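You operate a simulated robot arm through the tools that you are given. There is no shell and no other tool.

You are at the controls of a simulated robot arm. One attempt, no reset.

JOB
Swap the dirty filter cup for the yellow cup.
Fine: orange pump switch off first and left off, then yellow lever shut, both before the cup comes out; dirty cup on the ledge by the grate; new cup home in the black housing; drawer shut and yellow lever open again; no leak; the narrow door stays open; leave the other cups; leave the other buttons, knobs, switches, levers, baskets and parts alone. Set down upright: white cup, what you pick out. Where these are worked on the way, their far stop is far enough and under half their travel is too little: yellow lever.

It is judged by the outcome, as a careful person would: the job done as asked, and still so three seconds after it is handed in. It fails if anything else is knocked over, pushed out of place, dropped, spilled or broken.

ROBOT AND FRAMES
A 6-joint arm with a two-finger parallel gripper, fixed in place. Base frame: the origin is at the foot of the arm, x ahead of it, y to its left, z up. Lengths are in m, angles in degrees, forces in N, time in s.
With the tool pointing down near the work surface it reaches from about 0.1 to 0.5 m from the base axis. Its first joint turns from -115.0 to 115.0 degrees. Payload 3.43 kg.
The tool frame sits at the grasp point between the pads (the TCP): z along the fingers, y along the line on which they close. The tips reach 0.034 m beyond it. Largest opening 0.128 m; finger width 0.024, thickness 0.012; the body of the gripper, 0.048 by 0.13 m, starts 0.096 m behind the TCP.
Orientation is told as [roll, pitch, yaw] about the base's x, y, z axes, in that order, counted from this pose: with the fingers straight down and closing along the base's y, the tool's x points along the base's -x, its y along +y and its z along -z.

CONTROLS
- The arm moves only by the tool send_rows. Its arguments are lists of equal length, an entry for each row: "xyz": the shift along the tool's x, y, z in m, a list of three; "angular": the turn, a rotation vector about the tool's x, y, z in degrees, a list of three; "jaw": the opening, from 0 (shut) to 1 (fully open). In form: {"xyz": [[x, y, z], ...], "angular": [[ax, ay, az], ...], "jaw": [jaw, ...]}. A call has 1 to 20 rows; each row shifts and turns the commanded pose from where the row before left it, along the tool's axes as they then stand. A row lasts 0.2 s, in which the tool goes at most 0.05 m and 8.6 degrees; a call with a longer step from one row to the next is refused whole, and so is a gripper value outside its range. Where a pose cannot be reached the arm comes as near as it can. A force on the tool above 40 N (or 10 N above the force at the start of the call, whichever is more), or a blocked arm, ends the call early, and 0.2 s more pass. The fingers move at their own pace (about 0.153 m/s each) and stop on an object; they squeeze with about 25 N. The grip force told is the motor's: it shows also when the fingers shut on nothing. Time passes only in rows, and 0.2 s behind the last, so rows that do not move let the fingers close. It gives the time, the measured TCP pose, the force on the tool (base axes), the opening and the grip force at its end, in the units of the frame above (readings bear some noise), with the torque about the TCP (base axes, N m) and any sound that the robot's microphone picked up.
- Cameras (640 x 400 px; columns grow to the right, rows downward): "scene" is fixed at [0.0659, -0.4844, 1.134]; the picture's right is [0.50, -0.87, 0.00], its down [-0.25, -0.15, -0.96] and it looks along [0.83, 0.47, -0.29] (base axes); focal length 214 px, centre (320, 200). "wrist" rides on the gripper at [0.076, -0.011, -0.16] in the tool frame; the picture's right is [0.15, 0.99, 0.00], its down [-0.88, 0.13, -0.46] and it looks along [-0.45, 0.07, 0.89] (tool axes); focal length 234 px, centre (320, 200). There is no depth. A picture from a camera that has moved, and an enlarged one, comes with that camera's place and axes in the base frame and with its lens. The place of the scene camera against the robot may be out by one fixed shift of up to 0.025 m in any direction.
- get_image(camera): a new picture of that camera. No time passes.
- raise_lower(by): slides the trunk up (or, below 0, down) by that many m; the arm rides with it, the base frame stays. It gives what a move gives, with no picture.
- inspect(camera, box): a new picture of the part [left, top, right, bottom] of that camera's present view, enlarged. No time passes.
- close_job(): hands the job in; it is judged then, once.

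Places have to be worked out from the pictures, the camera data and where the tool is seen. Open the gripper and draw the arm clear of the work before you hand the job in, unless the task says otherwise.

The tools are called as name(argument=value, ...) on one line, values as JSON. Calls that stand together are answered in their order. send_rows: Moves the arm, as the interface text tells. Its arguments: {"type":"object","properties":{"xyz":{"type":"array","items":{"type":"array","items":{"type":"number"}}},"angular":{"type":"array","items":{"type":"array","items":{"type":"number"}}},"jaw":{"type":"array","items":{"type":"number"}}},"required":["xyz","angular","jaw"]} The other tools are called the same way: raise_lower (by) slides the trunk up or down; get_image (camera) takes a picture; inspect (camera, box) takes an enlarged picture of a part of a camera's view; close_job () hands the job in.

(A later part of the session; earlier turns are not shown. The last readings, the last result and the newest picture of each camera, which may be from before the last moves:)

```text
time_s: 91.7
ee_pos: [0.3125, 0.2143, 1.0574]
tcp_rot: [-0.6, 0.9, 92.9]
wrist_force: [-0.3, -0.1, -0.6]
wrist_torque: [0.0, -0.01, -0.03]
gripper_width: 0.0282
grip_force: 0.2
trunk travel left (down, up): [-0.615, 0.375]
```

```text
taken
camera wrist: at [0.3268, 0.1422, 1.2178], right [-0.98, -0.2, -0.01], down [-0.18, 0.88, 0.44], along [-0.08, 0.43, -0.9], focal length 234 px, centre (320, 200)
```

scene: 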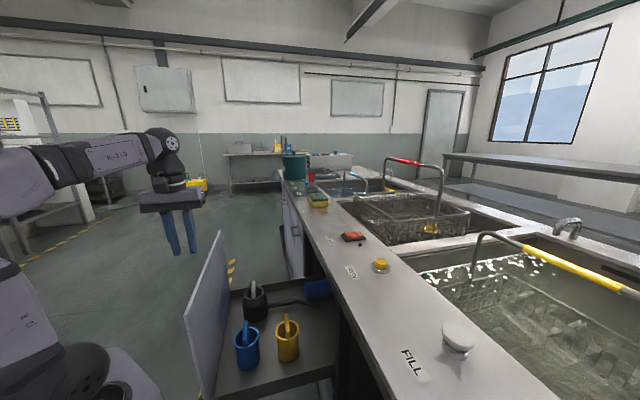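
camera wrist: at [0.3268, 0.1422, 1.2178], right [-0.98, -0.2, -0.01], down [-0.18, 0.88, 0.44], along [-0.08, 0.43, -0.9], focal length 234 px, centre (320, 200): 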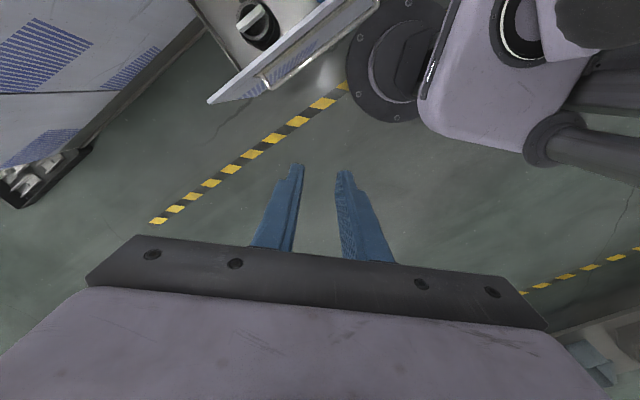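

There's something at the foot of the counter further left; I inspect it.

inspect(camera="wrist", box=[0, 60, 200, 220])

inspect(camera="scene", box=[260, 150, 340, 260])

inspect(camera="scene", box=[180, 220, 400, 400])

```text
2.50 times, centred on (100, 140) of wrist
camera zoom: at [0.3268, 0.1422, 1.2178], right [-0.98, -0.2, -0.01], down [-0.18, 0.88, 0.44], along [-0.08, 0.43, -0.9], focal length 585 px, centre (870, 350)
```

zoom: 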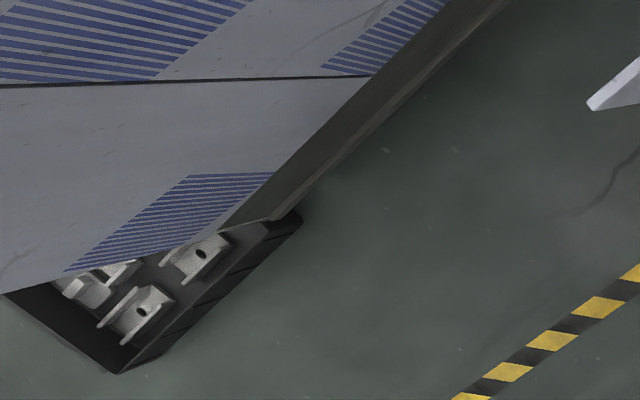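

```text
3.64 times, centred on (300, 205) of scene
camera zoom: at [0.0659, -0.4844, 1.134], right [0.5, -0.87, 0.0], down [-0.25, -0.15, -0.96], along [0.83, 0.47, -0.29], focal length 780 px, centre (393, 182)
```

zoom: 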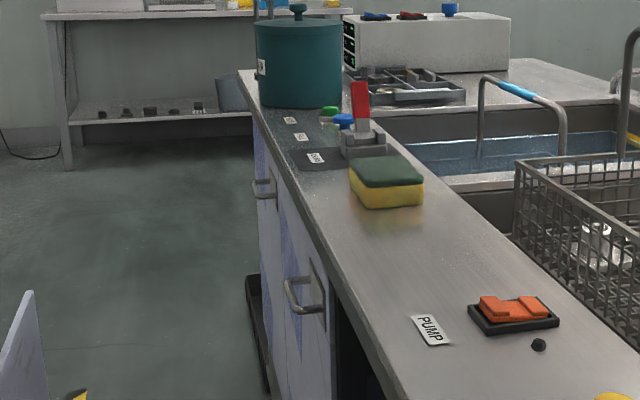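

```text
2.22 times, centred on (290, 310) of scene
camera zoom: at [0.0659, -0.4844, 1.134], right [0.5, -0.87, 0.0], down [-0.25, -0.15, -0.96], along [0.83, 0.47, -0.29], focal length 477 px, centre (387, -44)
```

zoom: 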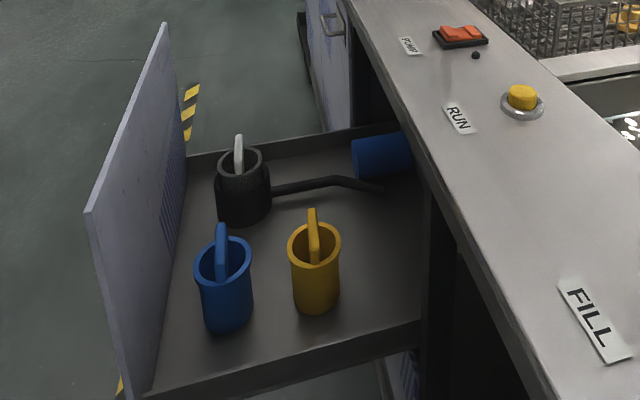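

The floor tray only holds roller parts. The grate may be in the middle sink beside the basket, so I raise up, turn the tool back toward the counter and look there from above.

raise_lower(by=0.25)

send_rows(xyz=[[0, 0, 0], [0, 0, 0], [0, 0, 0], [0, 0, 0], [0, 0, 0], [0, 0, 0], [0, 0, 0], [0, 0, 0], [0, 0, 0], [0, 0, 0], [0, 0, 0], [0, 0, 0], [0, 0, 0], [0, 0, 0], [0, 0, 0], [0, 0, 0], [0, 0, 0], [0, 0, 0]], angular=[[0, 0, 8], [0, 0, 8], [0, 0, 8], [0, 0, 8], [0, 0, 8], [0, 0, 8], [0, 0, 8], [0, 0, 8], [0, 0, 8], [0, 0, 8], [0, 0, 8], [0, 0, 8], [0, 0, 8], [0, 0, 8], [0, 0, 8], [0, 0, 8], [0, 0, 8], [0, 0, 1.9]], jaw=[0, 0, 0, 0, 0, 0, 0, 0, 0, 0, 0, 0, 0, 0, 0, 0, 0, 0])

```text
time_s: 94.2
ee_pos: [0.3111, 0.2144, 1.3071]
tcp_rot: [-0.6, 0.8, 93.0]
wrist_force: [0.1, -0.1, 0.5]
wrist_torque: [0.02, 0.01, -0.02]
gripper_width: 0.0284
grip_force: 0.0
trunk travel left (down, up): [-0.865, 0.125]
```

```text
time_s: 98.0
ee_pos: [0.3101, 0.2146, 1.3066]
tcp_rot: [-0.1, -1.0, -45.1]
wrist_force: [0.0, 0.3, -0.3]
wrist_torque: [0.0, -0.03, 0.0]
gripper_width: 0.0
grip_force: 25.0
trunk travel left (down, up): [-0.865, 0.125]
```

Now I extend over the counter toward the middle sink at high level.

send_rows(xyz=[[-0.04, -0.012, 0], [-0.04, -0.012, 0], [-0.04, -0.012, 0], [-0.04, -0.012, 0], [-0.04, -0.012, 0], [-0.04, -0.012, 0], [-0.04, -0.012, 0], [-0.04, -0.012, 0], [-0.04, -0.012, 0], [-0.04, -0.012, 0], [-0.04, -0.012, 0], [0, 0, 0]], angular=[[0, 0, 0], [0, 0, 0], [0, 0, 0], [0, 0, 0], [0, 0, 0], [0, 0, 0], [0, 0, 0], [0, 0, 0], [0, 0, 0], [0, 0, 0], [0, 0, 0], [0, 0, 0]], jaw=[0, 0, 0, 0, 0, 0, 0, 0, 0, 0, 0, 0])

get_image(camera="wrist")

```text
time_s: 100.7
ee_pos: [0.5101, -0.1817, 1.2977]
tcp_rot: [0.1, -1.2, -45.0]
wrist_force: [-0.8, -0.5, -0.6]
wrist_torque: [-0.03, -0.03, 0.0]
gripper_width: 0.0002
grip_force: 24.7
out of reach, approached as far as the arm can: row 10, 11
trunk travel left (down, up): [-0.865, 0.125]
```

```text
taken
camera wrist: at [0.4481, -0.1328, 1.4551], right [0.6, 0.8, 0.0], down [0.71, -0.52, 0.47], along [0.38, -0.28, -0.88], focal length 234 px, centre (320, 200)
```

wrist: 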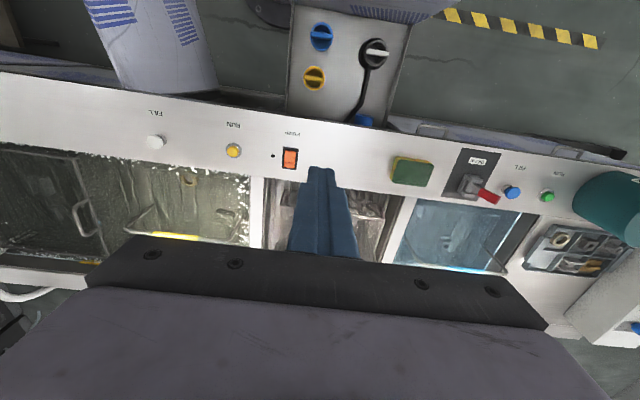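

inspect(camera="wrist", box=[250, 0, 450, 130])

inspect(camera="wrist", box=[220, 120, 540, 290])

inspect(camera="wrist", box=[440, 130, 640, 330])

inspect(camera="wrist", box=[0, 120, 260, 280])

```text
3.08 times, centred on (350, 65) of wrist
camera zoom: at [0.4481, -0.1328, 1.4551], right [0.6, 0.8, 0.0], down [0.71, -0.52, 0.47], along [0.38, -0.28, -0.88], focal length 720 px, centre (228, 615)
```

zoom: 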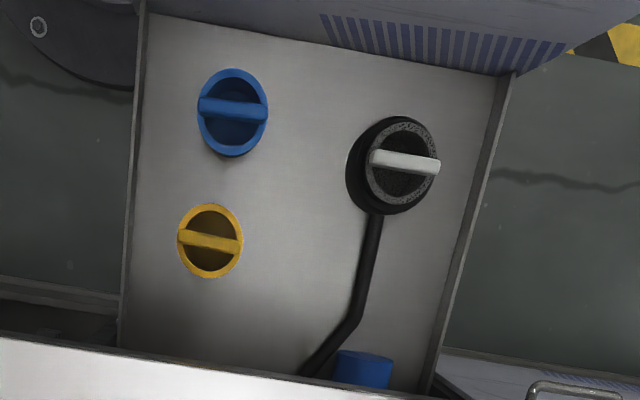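

```text
2.00 times, centred on (380, 205) of wrist
camera zoom: at [0.4481, -0.1328, 1.4551], right [0.6, 0.8, 0.0], down [0.71, -0.52, 0.47], along [0.38, -0.28, -0.88], focal length 468 px, centre (200, 190)
```

zoom: 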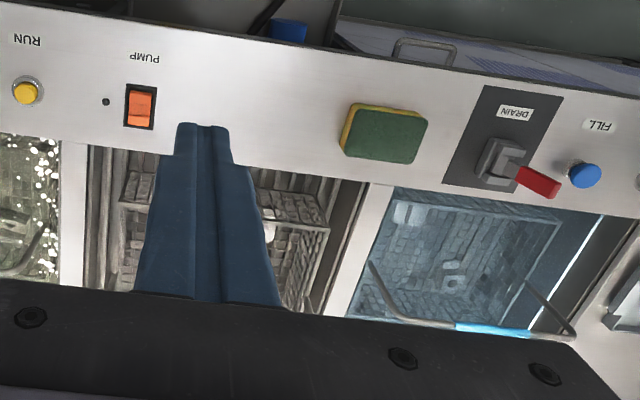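

```text
2.00 times, centred on (540, 230) of wrist
camera zoom: at [0.4481, -0.1328, 1.4551], right [0.6, 0.8, 0.0], down [0.71, -0.52, 0.47], along [0.38, -0.28, -0.88], focal length 468 px, centre (-120, 140)
```

zoom: 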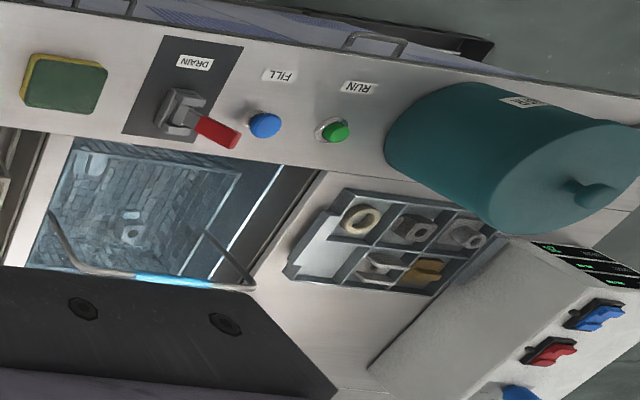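

```text
2.46 times, centred on (130, 200) of wrist
camera zoom: at [0.4481, -0.1328, 1.4551], right [0.6, 0.8, 0.0], down [0.71, -0.52, 0.47], along [0.38, -0.28, -0.88], focal length 576 px, centre (788, 200)
```

zoom: 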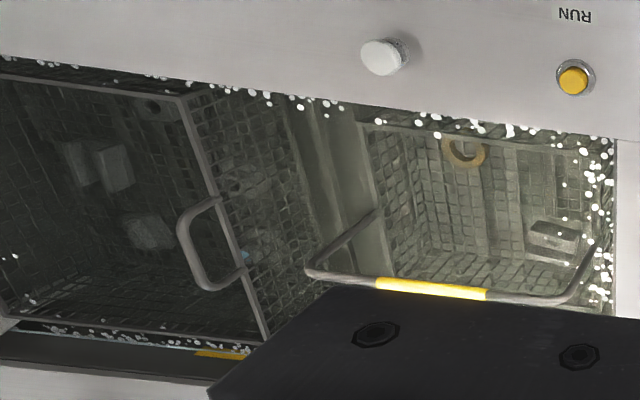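

I open the jaws to see the middle sink between the fingers.

send_rows(xyz=[[0, 0.03, 0], [0, 0.03, 0], [0, 0, 0], [0, 0, 0]], angular=[[0, 0, 0], [0, 0, 0], [0, 0, 0], [0, 0, 0]], jaw=[1, 1, 1, 1])

inspect(camera="wrist", box=[160, 100, 480, 300])

```text
time_s: 101.7
ee_pos: [0.5341, -0.1336, 1.2873]
tcp_rot: [-0.1, -1.0, -44.9]
wrist_force: [-0.4, -0.7, 0.3]
wrist_torque: [0.0, 0.01, 0.01]
gripper_width: 0.128
grip_force: 0.1
out of reach, approached as far as the arm can: row 1, 2
trunk travel left (down, up): [-0.865, 0.125]
```

```text
2.00 times, centred on (320, 200) of wrist
camera zoom: at [0.4726, -0.0856, 1.4449], right [0.6, 0.8, 0.0], down [0.71, -0.52, 0.47], along [0.38, -0.28, -0.88], focal length 468 px, centre (320, 200)
```

zoom: 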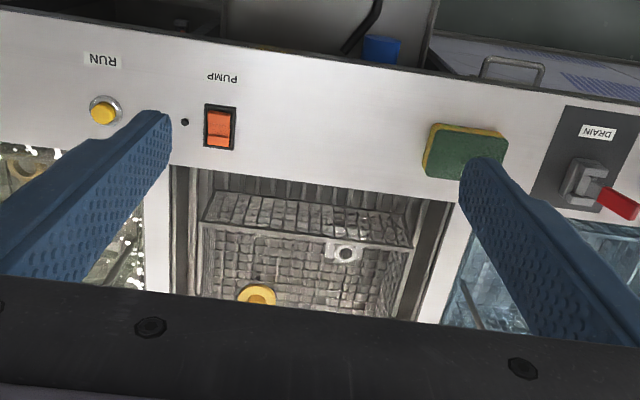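

No grate is obvious in the middle sink. I check the area to the right, behind the open door, with the camera facing that way.

send_rows(xyz=[[0.03, -0.035, 0], [0.03, -0.035, 0], [0.03, -0.035, 0], [0, -0.045, 0], [0, -0.045, 0], [0, -0.045, 0], [0, -0.045, 0], [0, -0.045, 0], [0, -0.045, 0], [0, 0, 0]], angular=[[0, 0, 0], [0, 0, 0], [0, 0, 0], [0, 0, 0], [0, 0, 0], [0, 0, 0], [0, 0, 0], [0, 0, 0], [0, 0, 0], [0, 0, 0]], jaw=[1, 1, 1, 1, 1, 1, 1, 1, 1, 1])

send_rows(xyz=[[0, 0, 0], [0, 0, 0], [0, 0, 0], [0, 0, 0], [0, 0, 0], [0, 0, 0], [0, 0, 0], [0, 0, 0], [0, 0, 0], [0, 0, 0], [0, 0, 0], [0, 0, 0]], angular=[[0, 0, 8], [0, 0, 8], [0, 0, 8], [0, 0, 8], [0, 0, 8], [0, 0, 8], [0, 0, 8], [0, 0, 8], [0, 0, 8], [0, 0, 8], [0, 0, 8], [0, 0, 0]], jaw=[1, 1, 1, 1, 1, 1, 1, 1, 1, 1, 1, 1])

get_image(camera="wrist")

```text
time_s: 103.8
ee_pos: [0.2033, -0.3335, 1.2881]
tcp_rot: [0.0, -1.0, -45.0]
wrist_force: [-0.1, 0.1, 0.1]
wrist_torque: [0.0, -0.04, 0.0]
gripper_width: 0.1279
grip_force: 0.0
trunk travel left (down, up): [-0.865, 0.125]
```

```text
time_s: 106.5
ee_pos: [0.207, -0.3354, 1.2863]
tcp_rot: [1.1, -0.1, -133.1]
wrist_force: [0.5, 0.2, 0.1]
wrist_torque: [0.0, 0.03, 0.04]
gripper_width: 0.1276
grip_force: 0.0
trunk travel left (down, up): [-0.865, 0.125]
```

```text
taken
camera wrist: at [0.251, -0.2696, 1.4454], right [0.82, -0.57, 0.02], down [-0.51, -0.73, 0.46], along [-0.25, -0.39, -0.89], focal length 234 px, centre (320, 200)
```

wrist: 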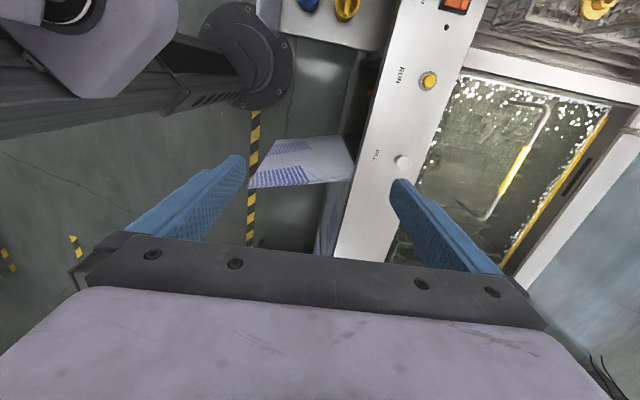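

inspect(camera="wrist", box=[420, 0, 640, 130])

inspect(camera="wrist", box=[230, 0, 440, 140])

```text
2.91 times, centred on (530, 65) of wrist
camera zoom: at [0.251, -0.2696, 1.4454], right [0.82, -0.57, 0.02], down [-0.51, -0.73, 0.46], along [-0.25, -0.39, -0.89], focal length 681 px, centre (-291, 593)
```

zoom: 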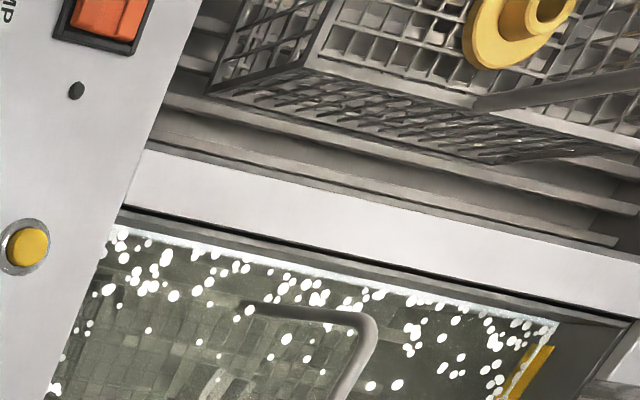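

```text
2.86 times, centred on (335, 70) of wrist
camera zoom: at [0.251, -0.2696, 1.4454], right [0.82, -0.57, 0.02], down [-0.51, -0.73, 0.46], along [-0.25, -0.39, -0.89], focal length 669 px, centre (277, 571)
```

zoom: 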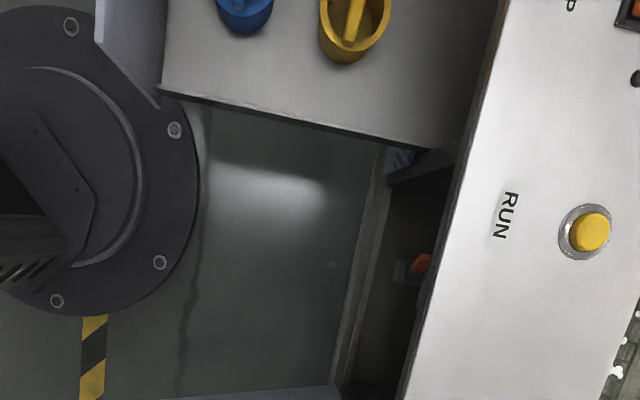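

The slatted bars under the middle basket are the grate; the flat bench strip in front of it (u≈0.21–0.43, d≈0.52–0.67, between pump switch and sponge) is the ledge. All cup handles are fins running along u, so gripping needs fingers closing along d, as in the present yaw. I true up the orientation and raise the trunk to test the reach to the ledge.

send_rows(xyz=[[0, 0, 0], [0, 0, 0]], angular=[[1.1, 0, 1.9], [0, 0, 0]], jaw=[1, 1])

raise_lower(by=0.1)

```text
time_s: 107.0
ee_pos: [0.2068, -0.3361, 1.2877]
tcp_rot: [-0.2, -0.1, -134.8]
wrist_force: [-0.1, -0.7, -0.3]
wrist_torque: [-0.02, -0.02, -0.01]
gripper_width: 0.1278
grip_force: 0.0
trunk travel left (down, up): [-0.865, 0.125]
```

```text
time_s: 108.4
ee_pos: [0.2078, -0.3366, 1.3873]
tcp_rot: [0.0, 0.0, -135.0]
wrist_force: [0.3, -0.5, -0.5]
wrist_torque: [0.01, -0.02, 0.02]
gripper_width: 0.128
grip_force: 0.0
trunk travel left (down, up): [-0.965, 0.025]
```

send_rows(xyz=[[0.036, 0, 0.0287], [0.036, 0, 0.0287], [0.036, 0, 0.0287], [0.036, 0, 0.0287], [0.036, 0, 0.0287], [0.036, 0, 0.0287], [0.036, 0, 0.0287], [0.036, 0, 0.0287], [0.036, 0, 0.0287], [0.036, 0, 0.0287], [0, 0.039, 0], [0, 0.039, 0], [0, 0.039, 0], [0, 0.039, 0], [0, 0.039, 0], [0, 0, 0]], angular=[[0, 0, 0], [0, 0, 0], [0, 0, 0], [0, 0, 0], [0, 0, 0], [0, 0, 0], [0, 0, 0], [0, 0, 0], [0, 0, 0], [0, 0, 0], [0, 0, 0], [0, 0, 0], [0, 0, 0], [0, 0, 0], [0, 0, 0], [0, 0, 0]], jaw=[0.5, 0.5, 0.5, 0.5, 0.5, 0.5, 0.5, 0.5, 0.5, 0.5, 0.5, 0.5, 0.5, 0.5, 0.5, 0.5])

get_image(camera="wrist")

get_image(camera="scene")

```text
time_s: 111.8
ee_pos: [0.5946, -0.2212, 1.0991]
tcp_rot: [-0.1, -0.2, -134.9]
wrist_force: [-0.1, 0.6, 0.0]
wrist_torque: [0.0, 0.0, -0.01]
gripper_width: 0.064
grip_force: 0.0
trunk travel left (down, up): [-0.965, 0.025]
```

```text
taken
camera wrist: at [0.6428, -0.158, 1.2583], right [0.8, -0.59, 0.0], down [-0.53, -0.72, 0.46], along [-0.27, -0.37, -0.89], focal length 234 px, centre (320, 200)
```

wrist: 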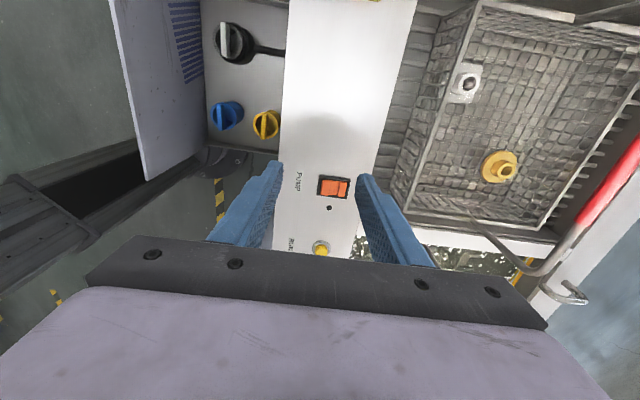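

```text
taken
```

scene: 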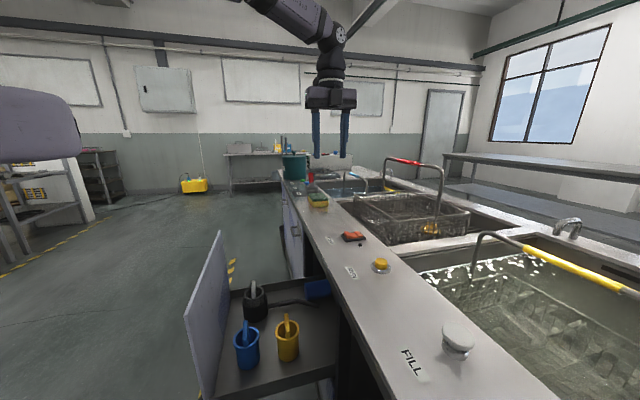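

The ledge spot is reachable with the tool vertical. I zoom in to verify the ledge and the grate beside it.

inspect(camera="wrist", box=[250, 0, 500, 200])

inspect(camera="wrist", box=[190, 0, 300, 160])

```text
2.00 times, centred on (375, 100) of wrist
camera zoom: at [0.6428, -0.158, 1.2583], right [0.8, -0.59, 0.0], down [-0.53, -0.72, 0.46], along [-0.27, -0.37, -0.89], focal length 468 px, centre (210, 400)
```

zoom: 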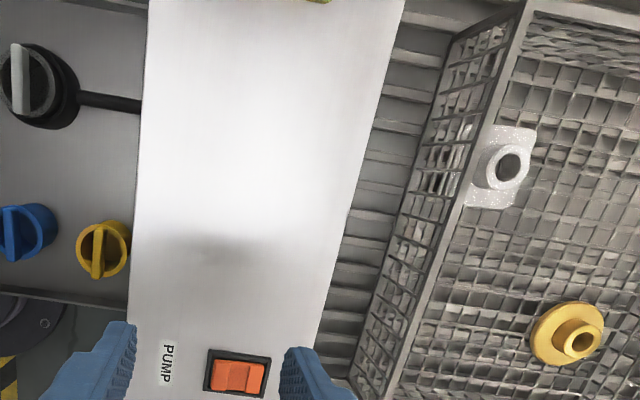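

```text
2.50 times, centred on (245, 80) of wrist
camera zoom: at [0.6428, -0.158, 1.2583], right [0.8, -0.59, 0.0], down [-0.53, -0.72, 0.46], along [-0.27, -0.37, -0.89], focal length 585 px, centre (508, 500)
```

zoom: 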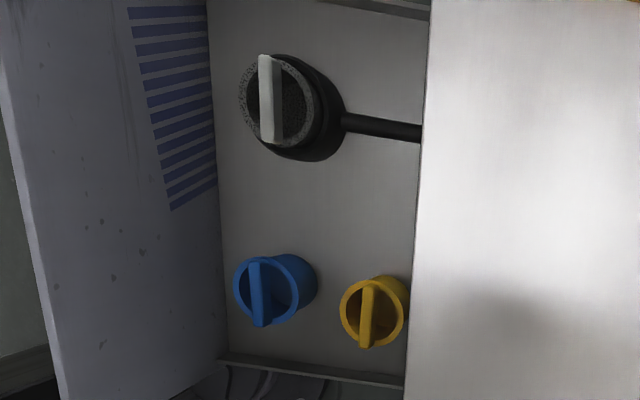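

The strip is flat and directly beside the slatted grate. From three views I place the white fin at about u≈0.395, d≈0.323, top z≈0.563, and the yellow fin at u≈0.204, d≈0.424, top z≈0.565. I move above the housing at height.

send_rows(xyz=[[0.022, -0.0425, 0], [0.022, -0.0425, 0], [0.022, -0.0425, 0], [0.022, -0.0425, 0], [0.022, -0.0425, 0], [0.022, -0.0425, 0], [0, 0, 0]], angular=[[0, 0, 0], [0, 0, 0], [0, 0, 0], [0, 0, 0], [0, 0, 0], [0, 0, 0], [0, 0, 0]], jaw=[0.4, 0.4, 0.4, 0.4, 0.4, 0.4, 0.4])

raise_lower(by=-0.3)

get_image(camera="wrist")

get_image(camera="scene")

```text
time_s: 113.4
ee_pos: [0.5111, 0.0547, 1.0983]
tcp_rot: [-0.1, 0.1, -135.0]
wrist_force: [-0.7, -0.3, 0.2]
wrist_torque: [0.02, 0.02, 0.05]
gripper_width: 0.051
grip_force: 0.0
trunk travel left (down, up): [-0.965, 0.025]
```

```text
time_s: 116.4
ee_pos: [0.5093, 0.0544, 0.7994]
tcp_rot: [-0.1, -0.1, -134.9]
wrist_force: [0.3, 0.3, 0.5]
wrist_torque: [0.0, -0.01, 0.0]
gripper_width: 0.0514
grip_force: 0.0
trunk travel left (down, up): [-0.665, 0.325]
```

```text
taken
camera wrist: at [0.5584, 0.1172, 0.9582], right [0.8, -0.59, 0.0], down [-0.53, -0.72, 0.46], along [-0.27, -0.37, -0.89], focal length 234 px, centre (320, 200)
```

wrist: 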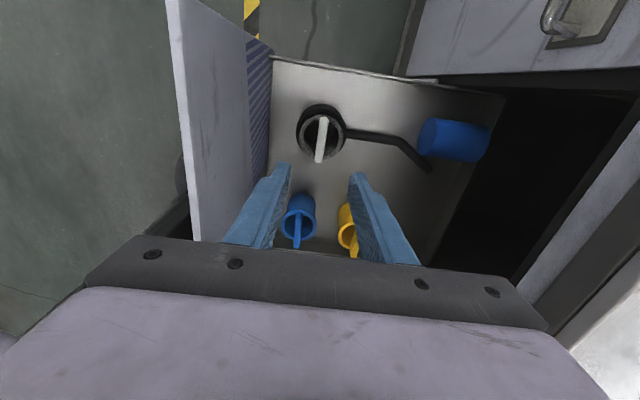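

```text
taken
```

scene: 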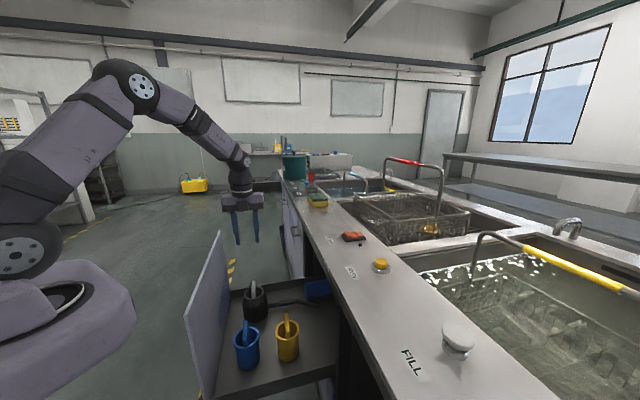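

inspect(camera="wrist", box=[260, 60, 440, 200])

```text
2.86 times, centred on (350, 130) of wrist
camera zoom: at [0.5584, 0.1172, 0.9582], right [0.8, -0.59, 0.0], down [-0.53, -0.72, 0.46], along [-0.27, -0.37, -0.89], focal length 669 px, centre (234, 400)
```

zoom: 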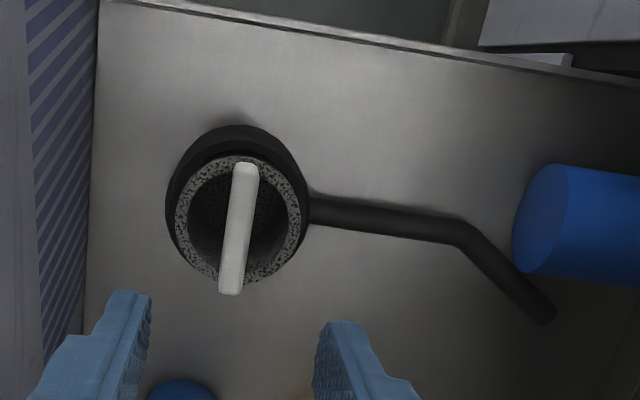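

Fin refined: u≈0.391, d≈0.328, aligned with u. I correct by (-0.7 cm u, +0.6 cm d) and lower to just above it.

send_rows(xyz=[[-0.0075, 0.006, 0], [0, 0, 0]], angular=[[0, 0, 0], [0, 0, 0]], jaw=[0.4, 0.4])

raise_lower(by=-0.16)

get_image(camera="wrist")

inspect(camera="scene", box=[200, 220, 340, 360])

```text
time_s: 117.0
ee_pos: [0.5096, 0.0451, 0.7997]
tcp_rot: [-0.1, -0.1, -135.0]
wrist_force: [0.2, 1.0, -0.4]
wrist_torque: [0.02, 0.0, -0.01]
gripper_width: 0.0509
grip_force: 0.0
trunk travel left (down, up): [-0.665, 0.325]
```

```text
time_s: 118.8
ee_pos: [0.5085, 0.0454, 0.6398]
tcp_rot: [-0.1, 0.0, -134.9]
wrist_force: [-0.1, -0.3, 0.0]
wrist_torque: [0.01, 0.0, -0.02]
gripper_width: 0.0512
grip_force: 0.2
trunk travel left (down, up): [-0.505, 0.485]
```

```text
taken
camera wrist: at [0.557, 0.108, 0.7987], right [0.8, -0.59, 0.0], down [-0.53, -0.72, 0.46], along [-0.27, -0.37, -0.89], focal length 234 px, centre (320, 200)
```

wrist: 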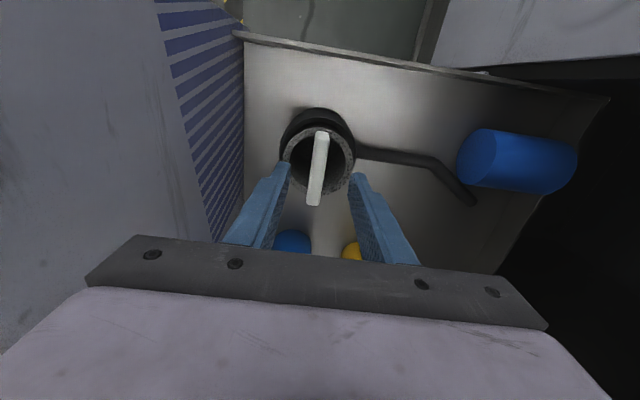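

```text
2.86 times, centred on (270, 290) of scene
camera zoom: at [0.0659, -0.4844, 1.134], right [0.5, -0.87, 0.0], down [-0.25, -0.15, -0.96], along [0.83, 0.47, -0.29], focal length 613 px, centre (463, -57)
```

zoom: 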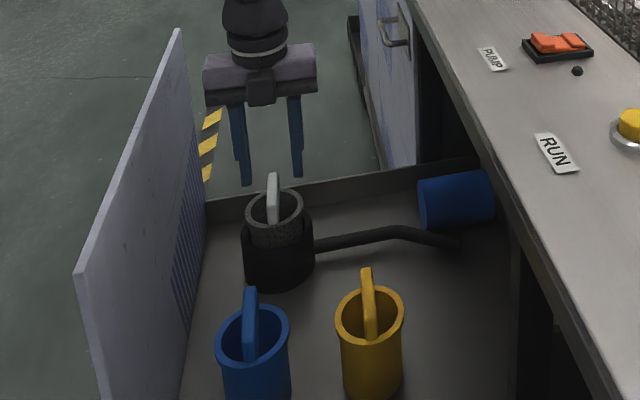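

The gripper straddles the white fin, whose top is at z≈0.579. I descend 6 cm in steps (staying above the rim) and close on it.

send_rows(xyz=[[0, 0, 0.02], [0, 0, 0.02], [0, 0, 0.015], [0, 0, 0.007], [0, 0, 0]], angular=[[0, 0, 0], [0, 0, 0], [0, 0, 0], [0, 0, 0], [0, 0, 0]], jaw=[0.35, 0.35, 0.35, 0.35, 0.35])

get_image(camera="wrist")

inspect(camera="scene", box=[220, 240, 320, 330])

```text
time_s: 119.6
ee_pos: [0.5119, 0.045, 0.5978]
tcp_rot: [0.6, 0.6, -134.9]
wrist_force: [-2.2, -3.4, 21.6]
wrist_torque: [0.24, 0.52, 0.1]
gripper_width: 0.0451
grip_force: 0.3
trunk travel left (down, up): [-0.505, 0.485]
stopped in row 4: the force on the tool passed its limit at 53 N (the readings are from after the stop); the commanded pose is now the measured one
```

```text
taken
camera wrist: at [0.5578, 0.107, 0.7577], right [0.8, -0.59, 0.01], down [-0.54, -0.72, 0.45], along [-0.26, -0.37, -0.89], focal length 234 px, centre (320, 200)
```

wrist: 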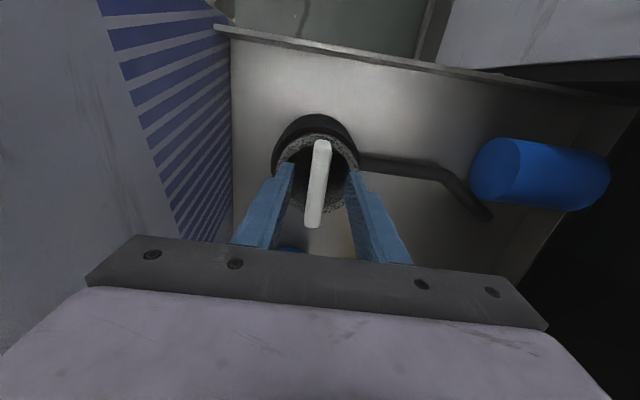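

```text
4.44 times, centred on (270, 285) of scene
camera zoom: at [0.0659, -0.4844, 1.134], right [0.5, -0.87, 0.0], down [-0.25, -0.15, -0.96], along [0.83, 0.47, -0.29], focal length 953 px, centre (542, -178)
```

zoom: 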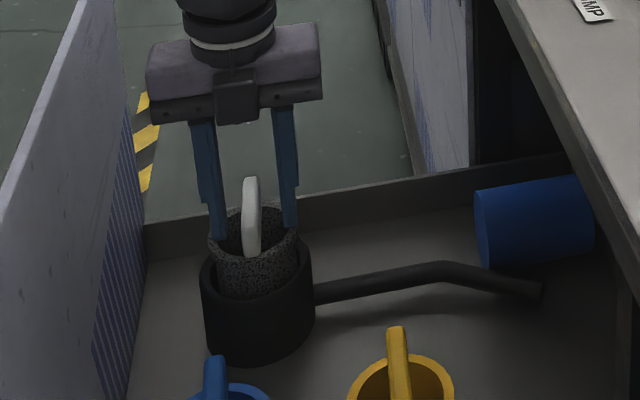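

The tips touched the cup's rim (rim at z≈0.564, a bit higher than estimated). I back up 5 mm and close on the fin.

send_rows(xyz=[[0, 0, -0.005], [0, 0, 0], [0, 0, 0], [0, 0, 0], [0, 0, 0]], angular=[[0, 0, 0], [0, 0, 0], [0, 0, 0], [0, 0, 0], [0, 0, 0]], jaw=[0.35, 0, 0, 0, 0])

get_image(camera="wrist")

inspect(camera="scene", box=[220, 240, 320, 330])

```text
time_s: 120.8
ee_pos: [0.5105, 0.0452, 0.5997]
tcp_rot: [0.3, 0.3, -135.0]
wrist_force: [-0.3, 0.7, -0.1]
wrist_torque: [-0.03, 0.01, 0.02]
gripper_width: 0.0131
grip_force: 24.8
trunk travel left (down, up): [-0.505, 0.485]
```

```text
taken
camera wrist: at [0.5578, 0.1079, 0.7582], right [0.8, -0.59, 0.01], down [-0.53, -0.72, 0.45], along [-0.26, -0.37, -0.89], focal length 234 px, centre (320, 200)
```

wrist: 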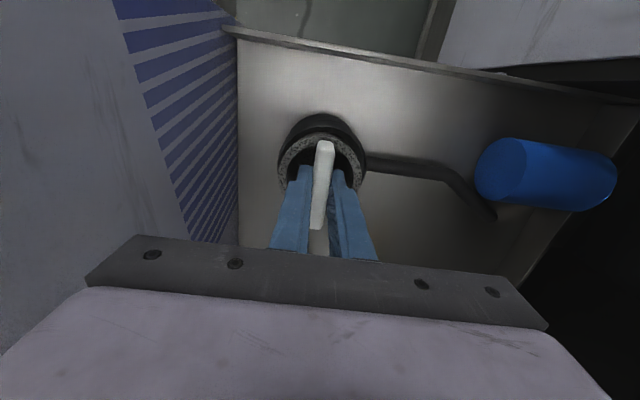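

```text
4.44 times, centred on (270, 285) of scene
camera zoom: at [0.0659, -0.4844, 1.134], right [0.5, -0.87, 0.0], down [-0.25, -0.15, -0.96], along [0.83, 0.47, -0.29], focal length 953 px, centre (542, -178)
```

zoom: 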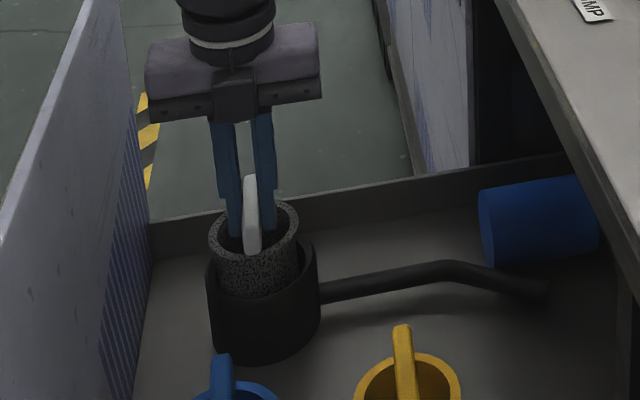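

Gripping the fin (1.3 cm thick) cleanly. I lift straight up slowly.

send_rows(xyz=[[0, 0, -0.01], [0, 0, -0.01], [0, 0, -0.015], [0, 0, -0.015], [0, 0, 0]], angular=[[0, 0, 0], [0, 0, 0], [0, 0, 0], [0, 0, 0], [0, 0, 0]], jaw=[0, 0, 0, 0, 0])

inspect(camera="scene", box=[220, 220, 340, 330])

```text
time_s: 122.0
ee_pos: [0.5126, 0.0445, 0.6488]
tcp_rot: [0.4, 0.3, -134.8]
wrist_force: [0.5, -0.1, 0.4]
wrist_torque: [0.0, 0.03, -0.02]
gripper_width: 0.0001
grip_force: 25.5
trunk travel left (down, up): [-0.505, 0.485]
```

```text
3.64 times, centred on (280, 275) of scene
camera zoom: at [0.0659, -0.4844, 1.134], right [0.5, -0.87, 0.0], down [-0.25, -0.15, -0.96], along [0.83, 0.47, -0.29], focal length 780 px, centre (466, -73)
```

zoom: 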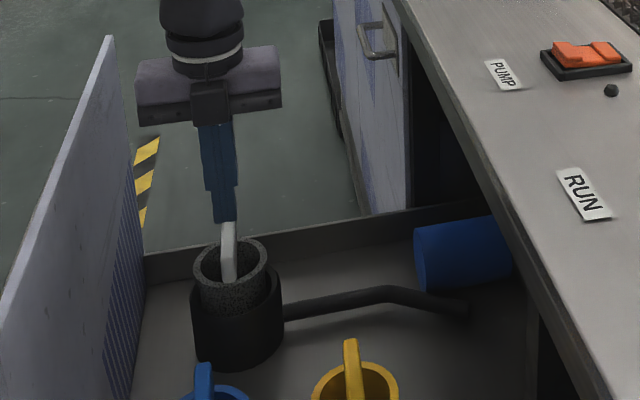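

The fingers slid off – the cup stayed seated. I check the seat closely, then regrip to measure how it resists.

inspect(camera="scene", box=[240, 260, 310, 320])

inspect(camera="wrist", box=[240, 80, 420, 240])

```text
6.67 times, centred on (275, 290) of scene
camera zoom: at [0.0659, -0.4844, 1.134], right [0.5, -0.87, 0.0], down [-0.25, -0.15, -0.96], along [0.83, 0.47, -0.29], focal length 1430 px, centre (620, -400)
```

zoom: 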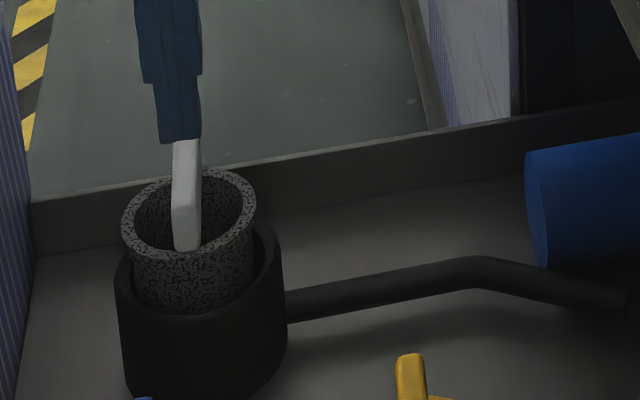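

```text
2.50 times, centred on (330, 160) of wrist
camera zoom: at [0.5579, 0.1067, 0.8086], right [0.8, -0.59, 0.01], down [-0.53, -0.72, 0.45], along [-0.26, -0.37, -0.89], focal length 585 px, centre (295, 300)
```

zoom: 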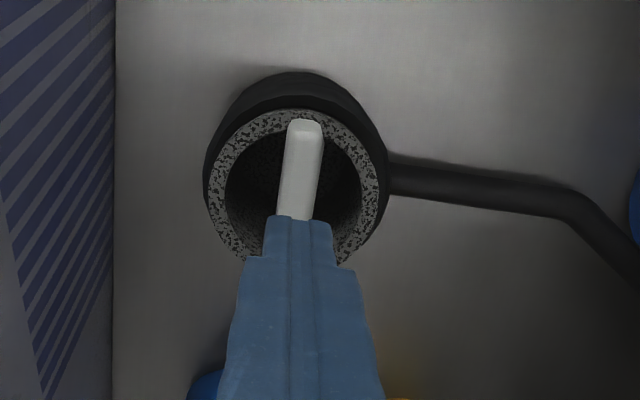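

The cup hasn't risen at all. I regrip the fin and test with tiny lifts to read the resisting force.

send_rows(xyz=[[0, 0, 0], [0, 0, 0], [0, 0, 0.02], [0, 0, 0.015], [0, 0, 0.011], [0, 0, 0], [0, 0, 0], [0, 0, 0]], angular=[[0, 0, 0], [0, 0, 0], [0, 0, 0], [0, 0, 0], [0, 0, 0], [0, 0, 0], [0, 0, 0], [0, 0, 0]], jaw=[0.3, 0.3, 0.3, 0.3, 0.3, 0, 0, 0])

send_rows(xyz=[[0, 0, -0.004]], angular=[[0, 0, 0]], jaw=[0])

```text
time_s: 123.8
ee_pos: [0.5108, 0.0442, 0.603]
tcp_rot: [0.3, 0.3, -134.9]
wrist_force: [0.4, -0.4, 0.2]
wrist_torque: [-0.01, -0.02, -0.04]
gripper_width: 0.0134
grip_force: 24.9
trunk travel left (down, up): [-0.505, 0.485]
```

```text
time_s: 124.2
ee_pos: [0.5105, 0.0438, 0.6071]
tcp_rot: [0.2, 0.3, -134.9]
wrist_force: [0.2, -0.5, -0.9]
wrist_torque: [0.02, 0.03, 0.01]
gripper_width: 0.0132
grip_force: 25.3
trunk travel left (down, up): [-0.505, 0.485]
```

send_rows(xyz=[[0, 0, -0.006], [0, 0, -0.004]], angular=[[0, 0, 0], [0, 0, 0]], jaw=[0, 0])

inspect(camera="scene", box=[240, 260, 310, 320])

```text
time_s: 124.8
ee_pos: [0.5113, 0.0443, 0.6169]
tcp_rot: [0.3, 0.3, -134.9]
wrist_force: [0.1, 0.6, -1.1]
wrist_torque: [-0.02, -0.02, 0.01]
gripper_width: 0.0134
grip_force: 25.5
trunk travel left (down, up): [-0.505, 0.485]
```

```text
6.67 times, centred on (275, 290) of scene
camera zoom: at [0.0659, -0.4844, 1.134], right [0.5, -0.87, 0.0], down [-0.25, -0.15, -0.96], along [0.83, 0.47, -0.29], focal length 1430 px, centre (620, -400)
```

zoom: 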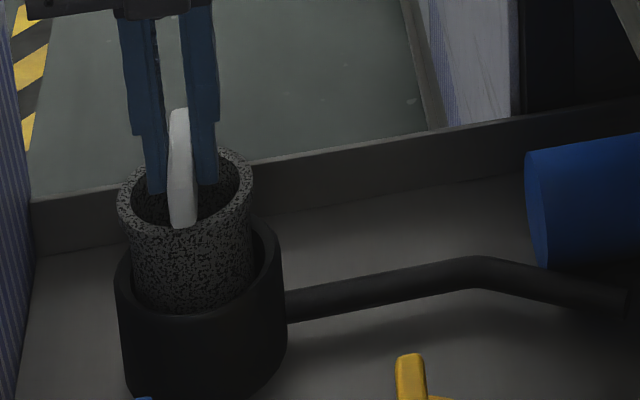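

It is coming out now with only ~1 N resistance, so the earlier lift was simply too quick. I continue slowly.

send_rows(xyz=[[0, 0, -0.004], [0, 0, -0.004], [0, 0, -0.004], [0, 0, -0.004], [0, 0, 0]], angular=[[0, 0, 0], [0, 0, 0], [0, 0, 0], [0, 0, 0], [0, 0, 0]], jaw=[0, 0, 0, 0, 0])

inspect(camera="scene", box=[240, 260, 310, 320])

```text
time_s: 126.0
ee_pos: [0.5105, 0.0432, 0.6331]
tcp_rot: [0.4, 0.3, -134.9]
wrist_force: [0.0, 0.2, -1.2]
wrist_torque: [0.0, -0.02, -0.02]
gripper_width: 0.0135
grip_force: 24.9
trunk travel left (down, up): [-0.505, 0.485]
```

```text
6.67 times, centred on (275, 290) of scene
camera zoom: at [0.0659, -0.4844, 1.134], right [0.5, -0.87, 0.0], down [-0.25, -0.15, -0.96], along [0.83, 0.47, -0.29], focal length 1430 px, centre (620, -400)
```

zoom: 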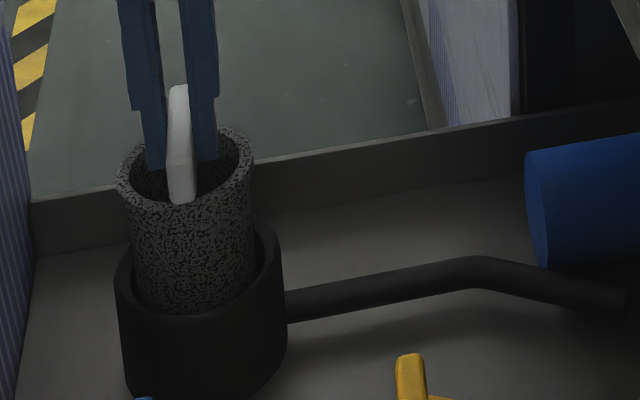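

send_rows(xyz=[[0, 0, -0.004], [0, 0, -0.005], [0, 0, -0.006], [0, 0, -0.006], [0, 0, -0.006], [0, 0, -0.006], [0, 0, -0.006], [0, 0, -0.006], [0, 0, -0.006], [0, 0, -0.006], [0, 0, -0.006], [0, 0, -0.006], [0, 0, -0.004], [0, 0, -0.002], [0, 0, 0]], angular=[[0, 0, 0], [0, 0, 0], [0, 0, 0], [0, 0, 0], [0, 0, 0], [0, 0, 0], [0, 0, 0], [0, 0, 0], [0, 0, 0], [0, 0, 0], [0, 0, 0], [0, 0, 0], [0, 0, 0], [0, 0, 0], [0, 0, 0]], jaw=[0, 0, 0, 0, 0, 0, 0, 0, 0, 0, 0, 0, 0, 0, 0])

inspect(camera="scene", box=[220, 220, 340, 330])

get_image(camera="wrist")

```text
time_s: 129.2
ee_pos: [0.5109, 0.0452, 0.7084]
tcp_rot: [0.3, 0.3, -134.9]
wrist_force: [-0.2, -0.6, -0.6]
wrist_torque: [0.01, -0.02, 0.02]
gripper_width: 0.0135
grip_force: 24.7
trunk travel left (down, up): [-0.505, 0.485]
```

```text
3.64 times, centred on (280, 275) of scene
camera zoom: at [0.0659, -0.4844, 1.134], right [0.5, -0.87, 0.0], down [-0.25, -0.15, -0.96], along [0.83, 0.47, -0.29], focal length 780 px, centre (466, -73)
```

zoom: 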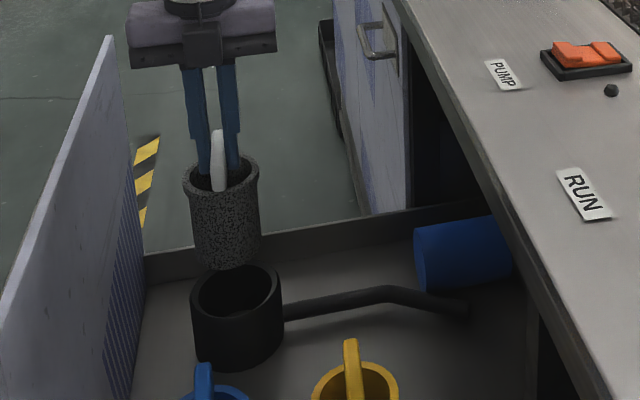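

```text
taken
camera wrist: at [0.5577, 0.1074, 0.8675], right [0.8, -0.59, 0.01], down [-0.53, -0.72, 0.45], along [-0.26, -0.37, -0.89], focal length 234 px, centre (320, 200)
```

wrist: 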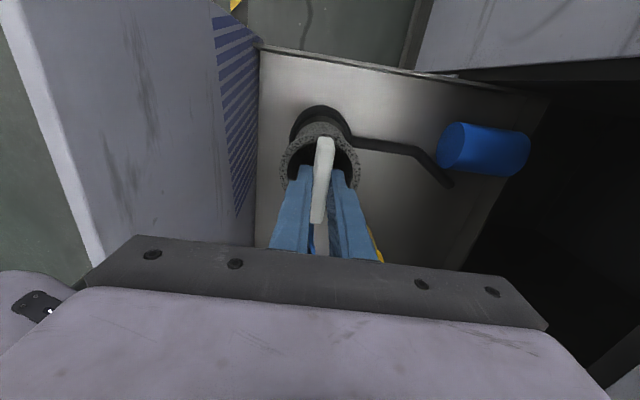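

The cup is out and hanging upright; housing is empty. I raise the trunk, first a small amount to be sure the grip holds.

raise_lower(by=0.05)

raise_lower(by=0.3)

get_image(camera="wrist")

get_image(camera="scene")

```text
time_s: 130.1
ee_pos: [0.5118, 0.0452, 0.7573]
tcp_rot: [0.3, 0.3, -134.9]
wrist_force: [1.2, -0.4, -1.3]
wrist_torque: [-0.01, -0.03, -0.01]
gripper_width: 0.0132
grip_force: 25.2
trunk travel left (down, up): [-0.555, 0.435]
```

```text
time_s: 133.1
ee_pos: [0.5111, 0.0455, 1.057]
tcp_rot: [0.3, 0.3, -134.9]
wrist_force: [-0.1, 0.0, -1.9]
wrist_torque: [0.03, 0.0, -0.01]
gripper_width: 0.0131
grip_force: 25.0
trunk travel left (down, up): [-0.855, 0.135]
```

```text
taken
camera wrist: at [0.5578, 0.1074, 1.2172], right [0.8, -0.59, 0.01], down [-0.53, -0.72, 0.45], along [-0.26, -0.37, -0.89], focal length 234 px, centre (320, 200)
```

wrist: 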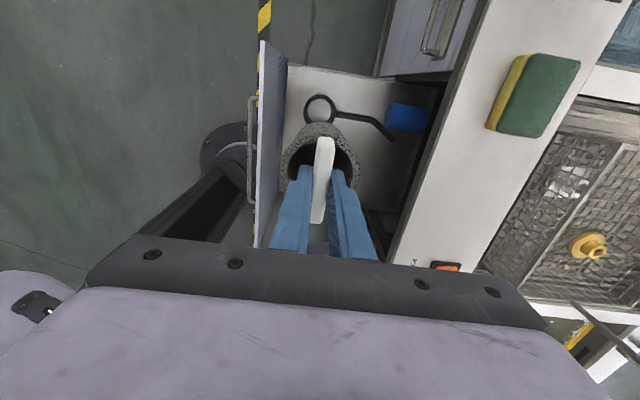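

```text
taken
```

scene: 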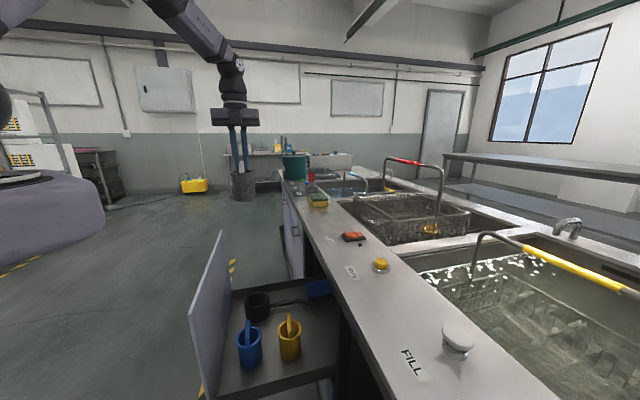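

inspect(camera="scene", box=[200, 110, 290, 210])

inspect(camera="wrist", box=[380, 30, 600, 280])

```text
4.00 times, centred on (245, 160) of scene
camera zoom: at [0.0659, -0.4844, 1.134], right [0.5, -0.87, 0.0], down [-0.25, -0.15, -0.96], along [0.83, 0.47, -0.29], focal length 858 px, centre (620, 360)
```

zoom: 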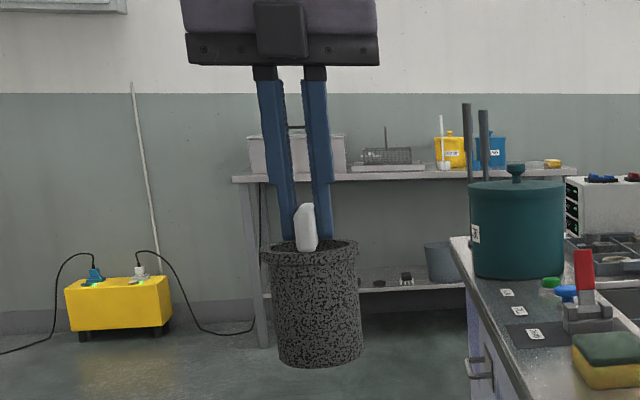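

```text
1.60 times, centred on (490, 155) of wrist
camera zoom: at [0.5578, 0.1074, 1.2172], right [0.8, -0.59, 0.01], down [-0.53, -0.72, 0.45], along [-0.26, -0.37, -0.89], focal length 375 px, centre (48, 272)
```

zoom: 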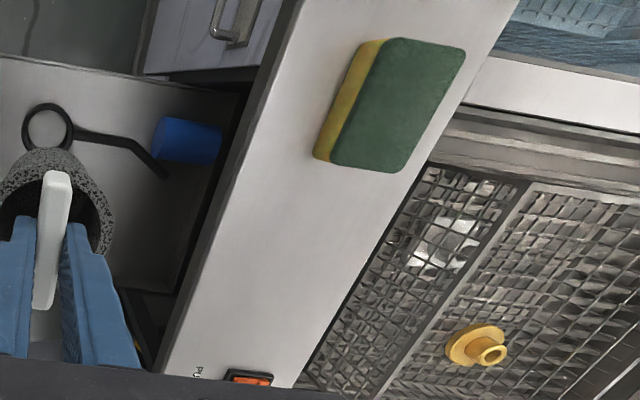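

The cup is about 7 cm wide, its bottom ≈12 cm below the TCP. Free ledge runs from the switch (u≈0.20) to the sponge (u≈0.447). I carry it smoothly toward u≈0.285, d≈0.59.

send_rows(xyz=[[-0.004, 0.01, 0], [-0.007, 0.017, 0], [-0.008, 0.02, 0], [-0.009, 0.022, 0], [-0.009, 0.022, 0], [-0.009, 0.022, 0], [-0.009, 0.022, 0], [-0.009, 0.022, 0], [-0.009, 0.022, 0], [-0.009, 0.022, 0], [-0.008, 0.02, 0], [-0.008, 0.02, 0], [-0.006, 0.013, 0], [-0.0045, 0.007, 0], [0, 0, 0]], angular=[[0, 0, 0], [0, 0, 0], [0, 0, 0], [0, 0, 0], [0, 0, 0], [0, 0, 0], [0, 0, 0], [0, 0, 0], [0, 0, 0], [0, 0, 0], [0, 0, 0], [0, 0, 0], [0, 0, 0], [0, 0, 0], [0, 0, 0]], jaw=[0, 0, 0, 0, 0, 0, 0, 0, 0, 0, 0, 0, 0, 0, 0])

get_image(camera="wrist")

inspect(camera="scene", box=[260, 110, 400, 260])

```text
time_s: 136.3
ee_pos: [0.6109, -0.2126, 1.0542]
tcp_rot: [0.3, 0.3, -134.9]
wrist_force: [-1.0, 0.0, -1.1]
wrist_torque: [0.02, -0.02, -0.01]
gripper_width: 0.0134
grip_force: 25.3
out of reach, approached as far as the arm can: row 13, 14
trunk travel left (down, up): [-0.855, 0.135]
```

```text
taken
camera wrist: at [0.6584, -0.1497, 1.2136], right [0.8, -0.59, 0.01], down [-0.53, -0.72, 0.45], along [-0.26, -0.37, -0.89], focal length 234 px, centre (320, 200)
```

wrist: 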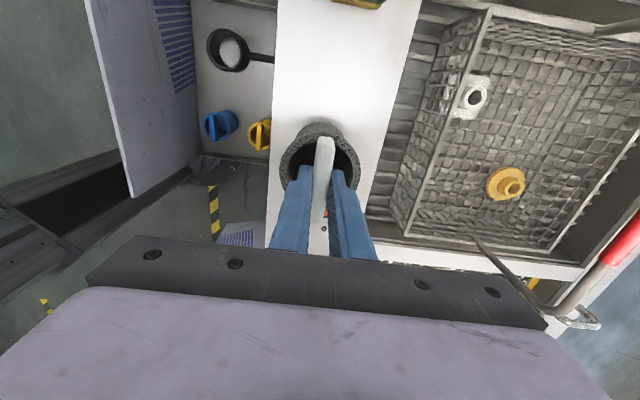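

```text
2.67 times, centred on (330, 185) of scene
camera zoom: at [0.0659, -0.4844, 1.134], right [0.5, -0.87, 0.0], down [-0.25, -0.15, -0.96], along [0.83, 0.47, -0.29], focal length 572 px, centre (293, 240)
```

zoom: 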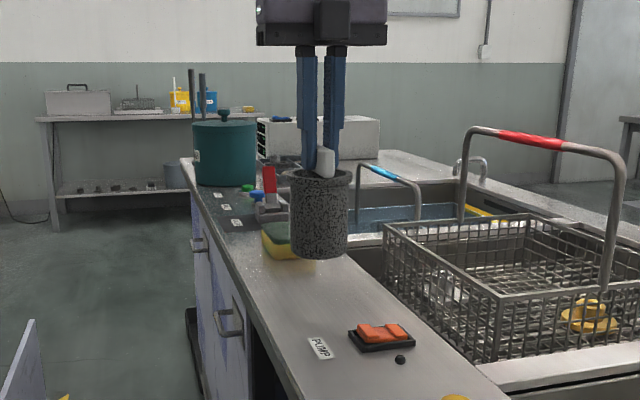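

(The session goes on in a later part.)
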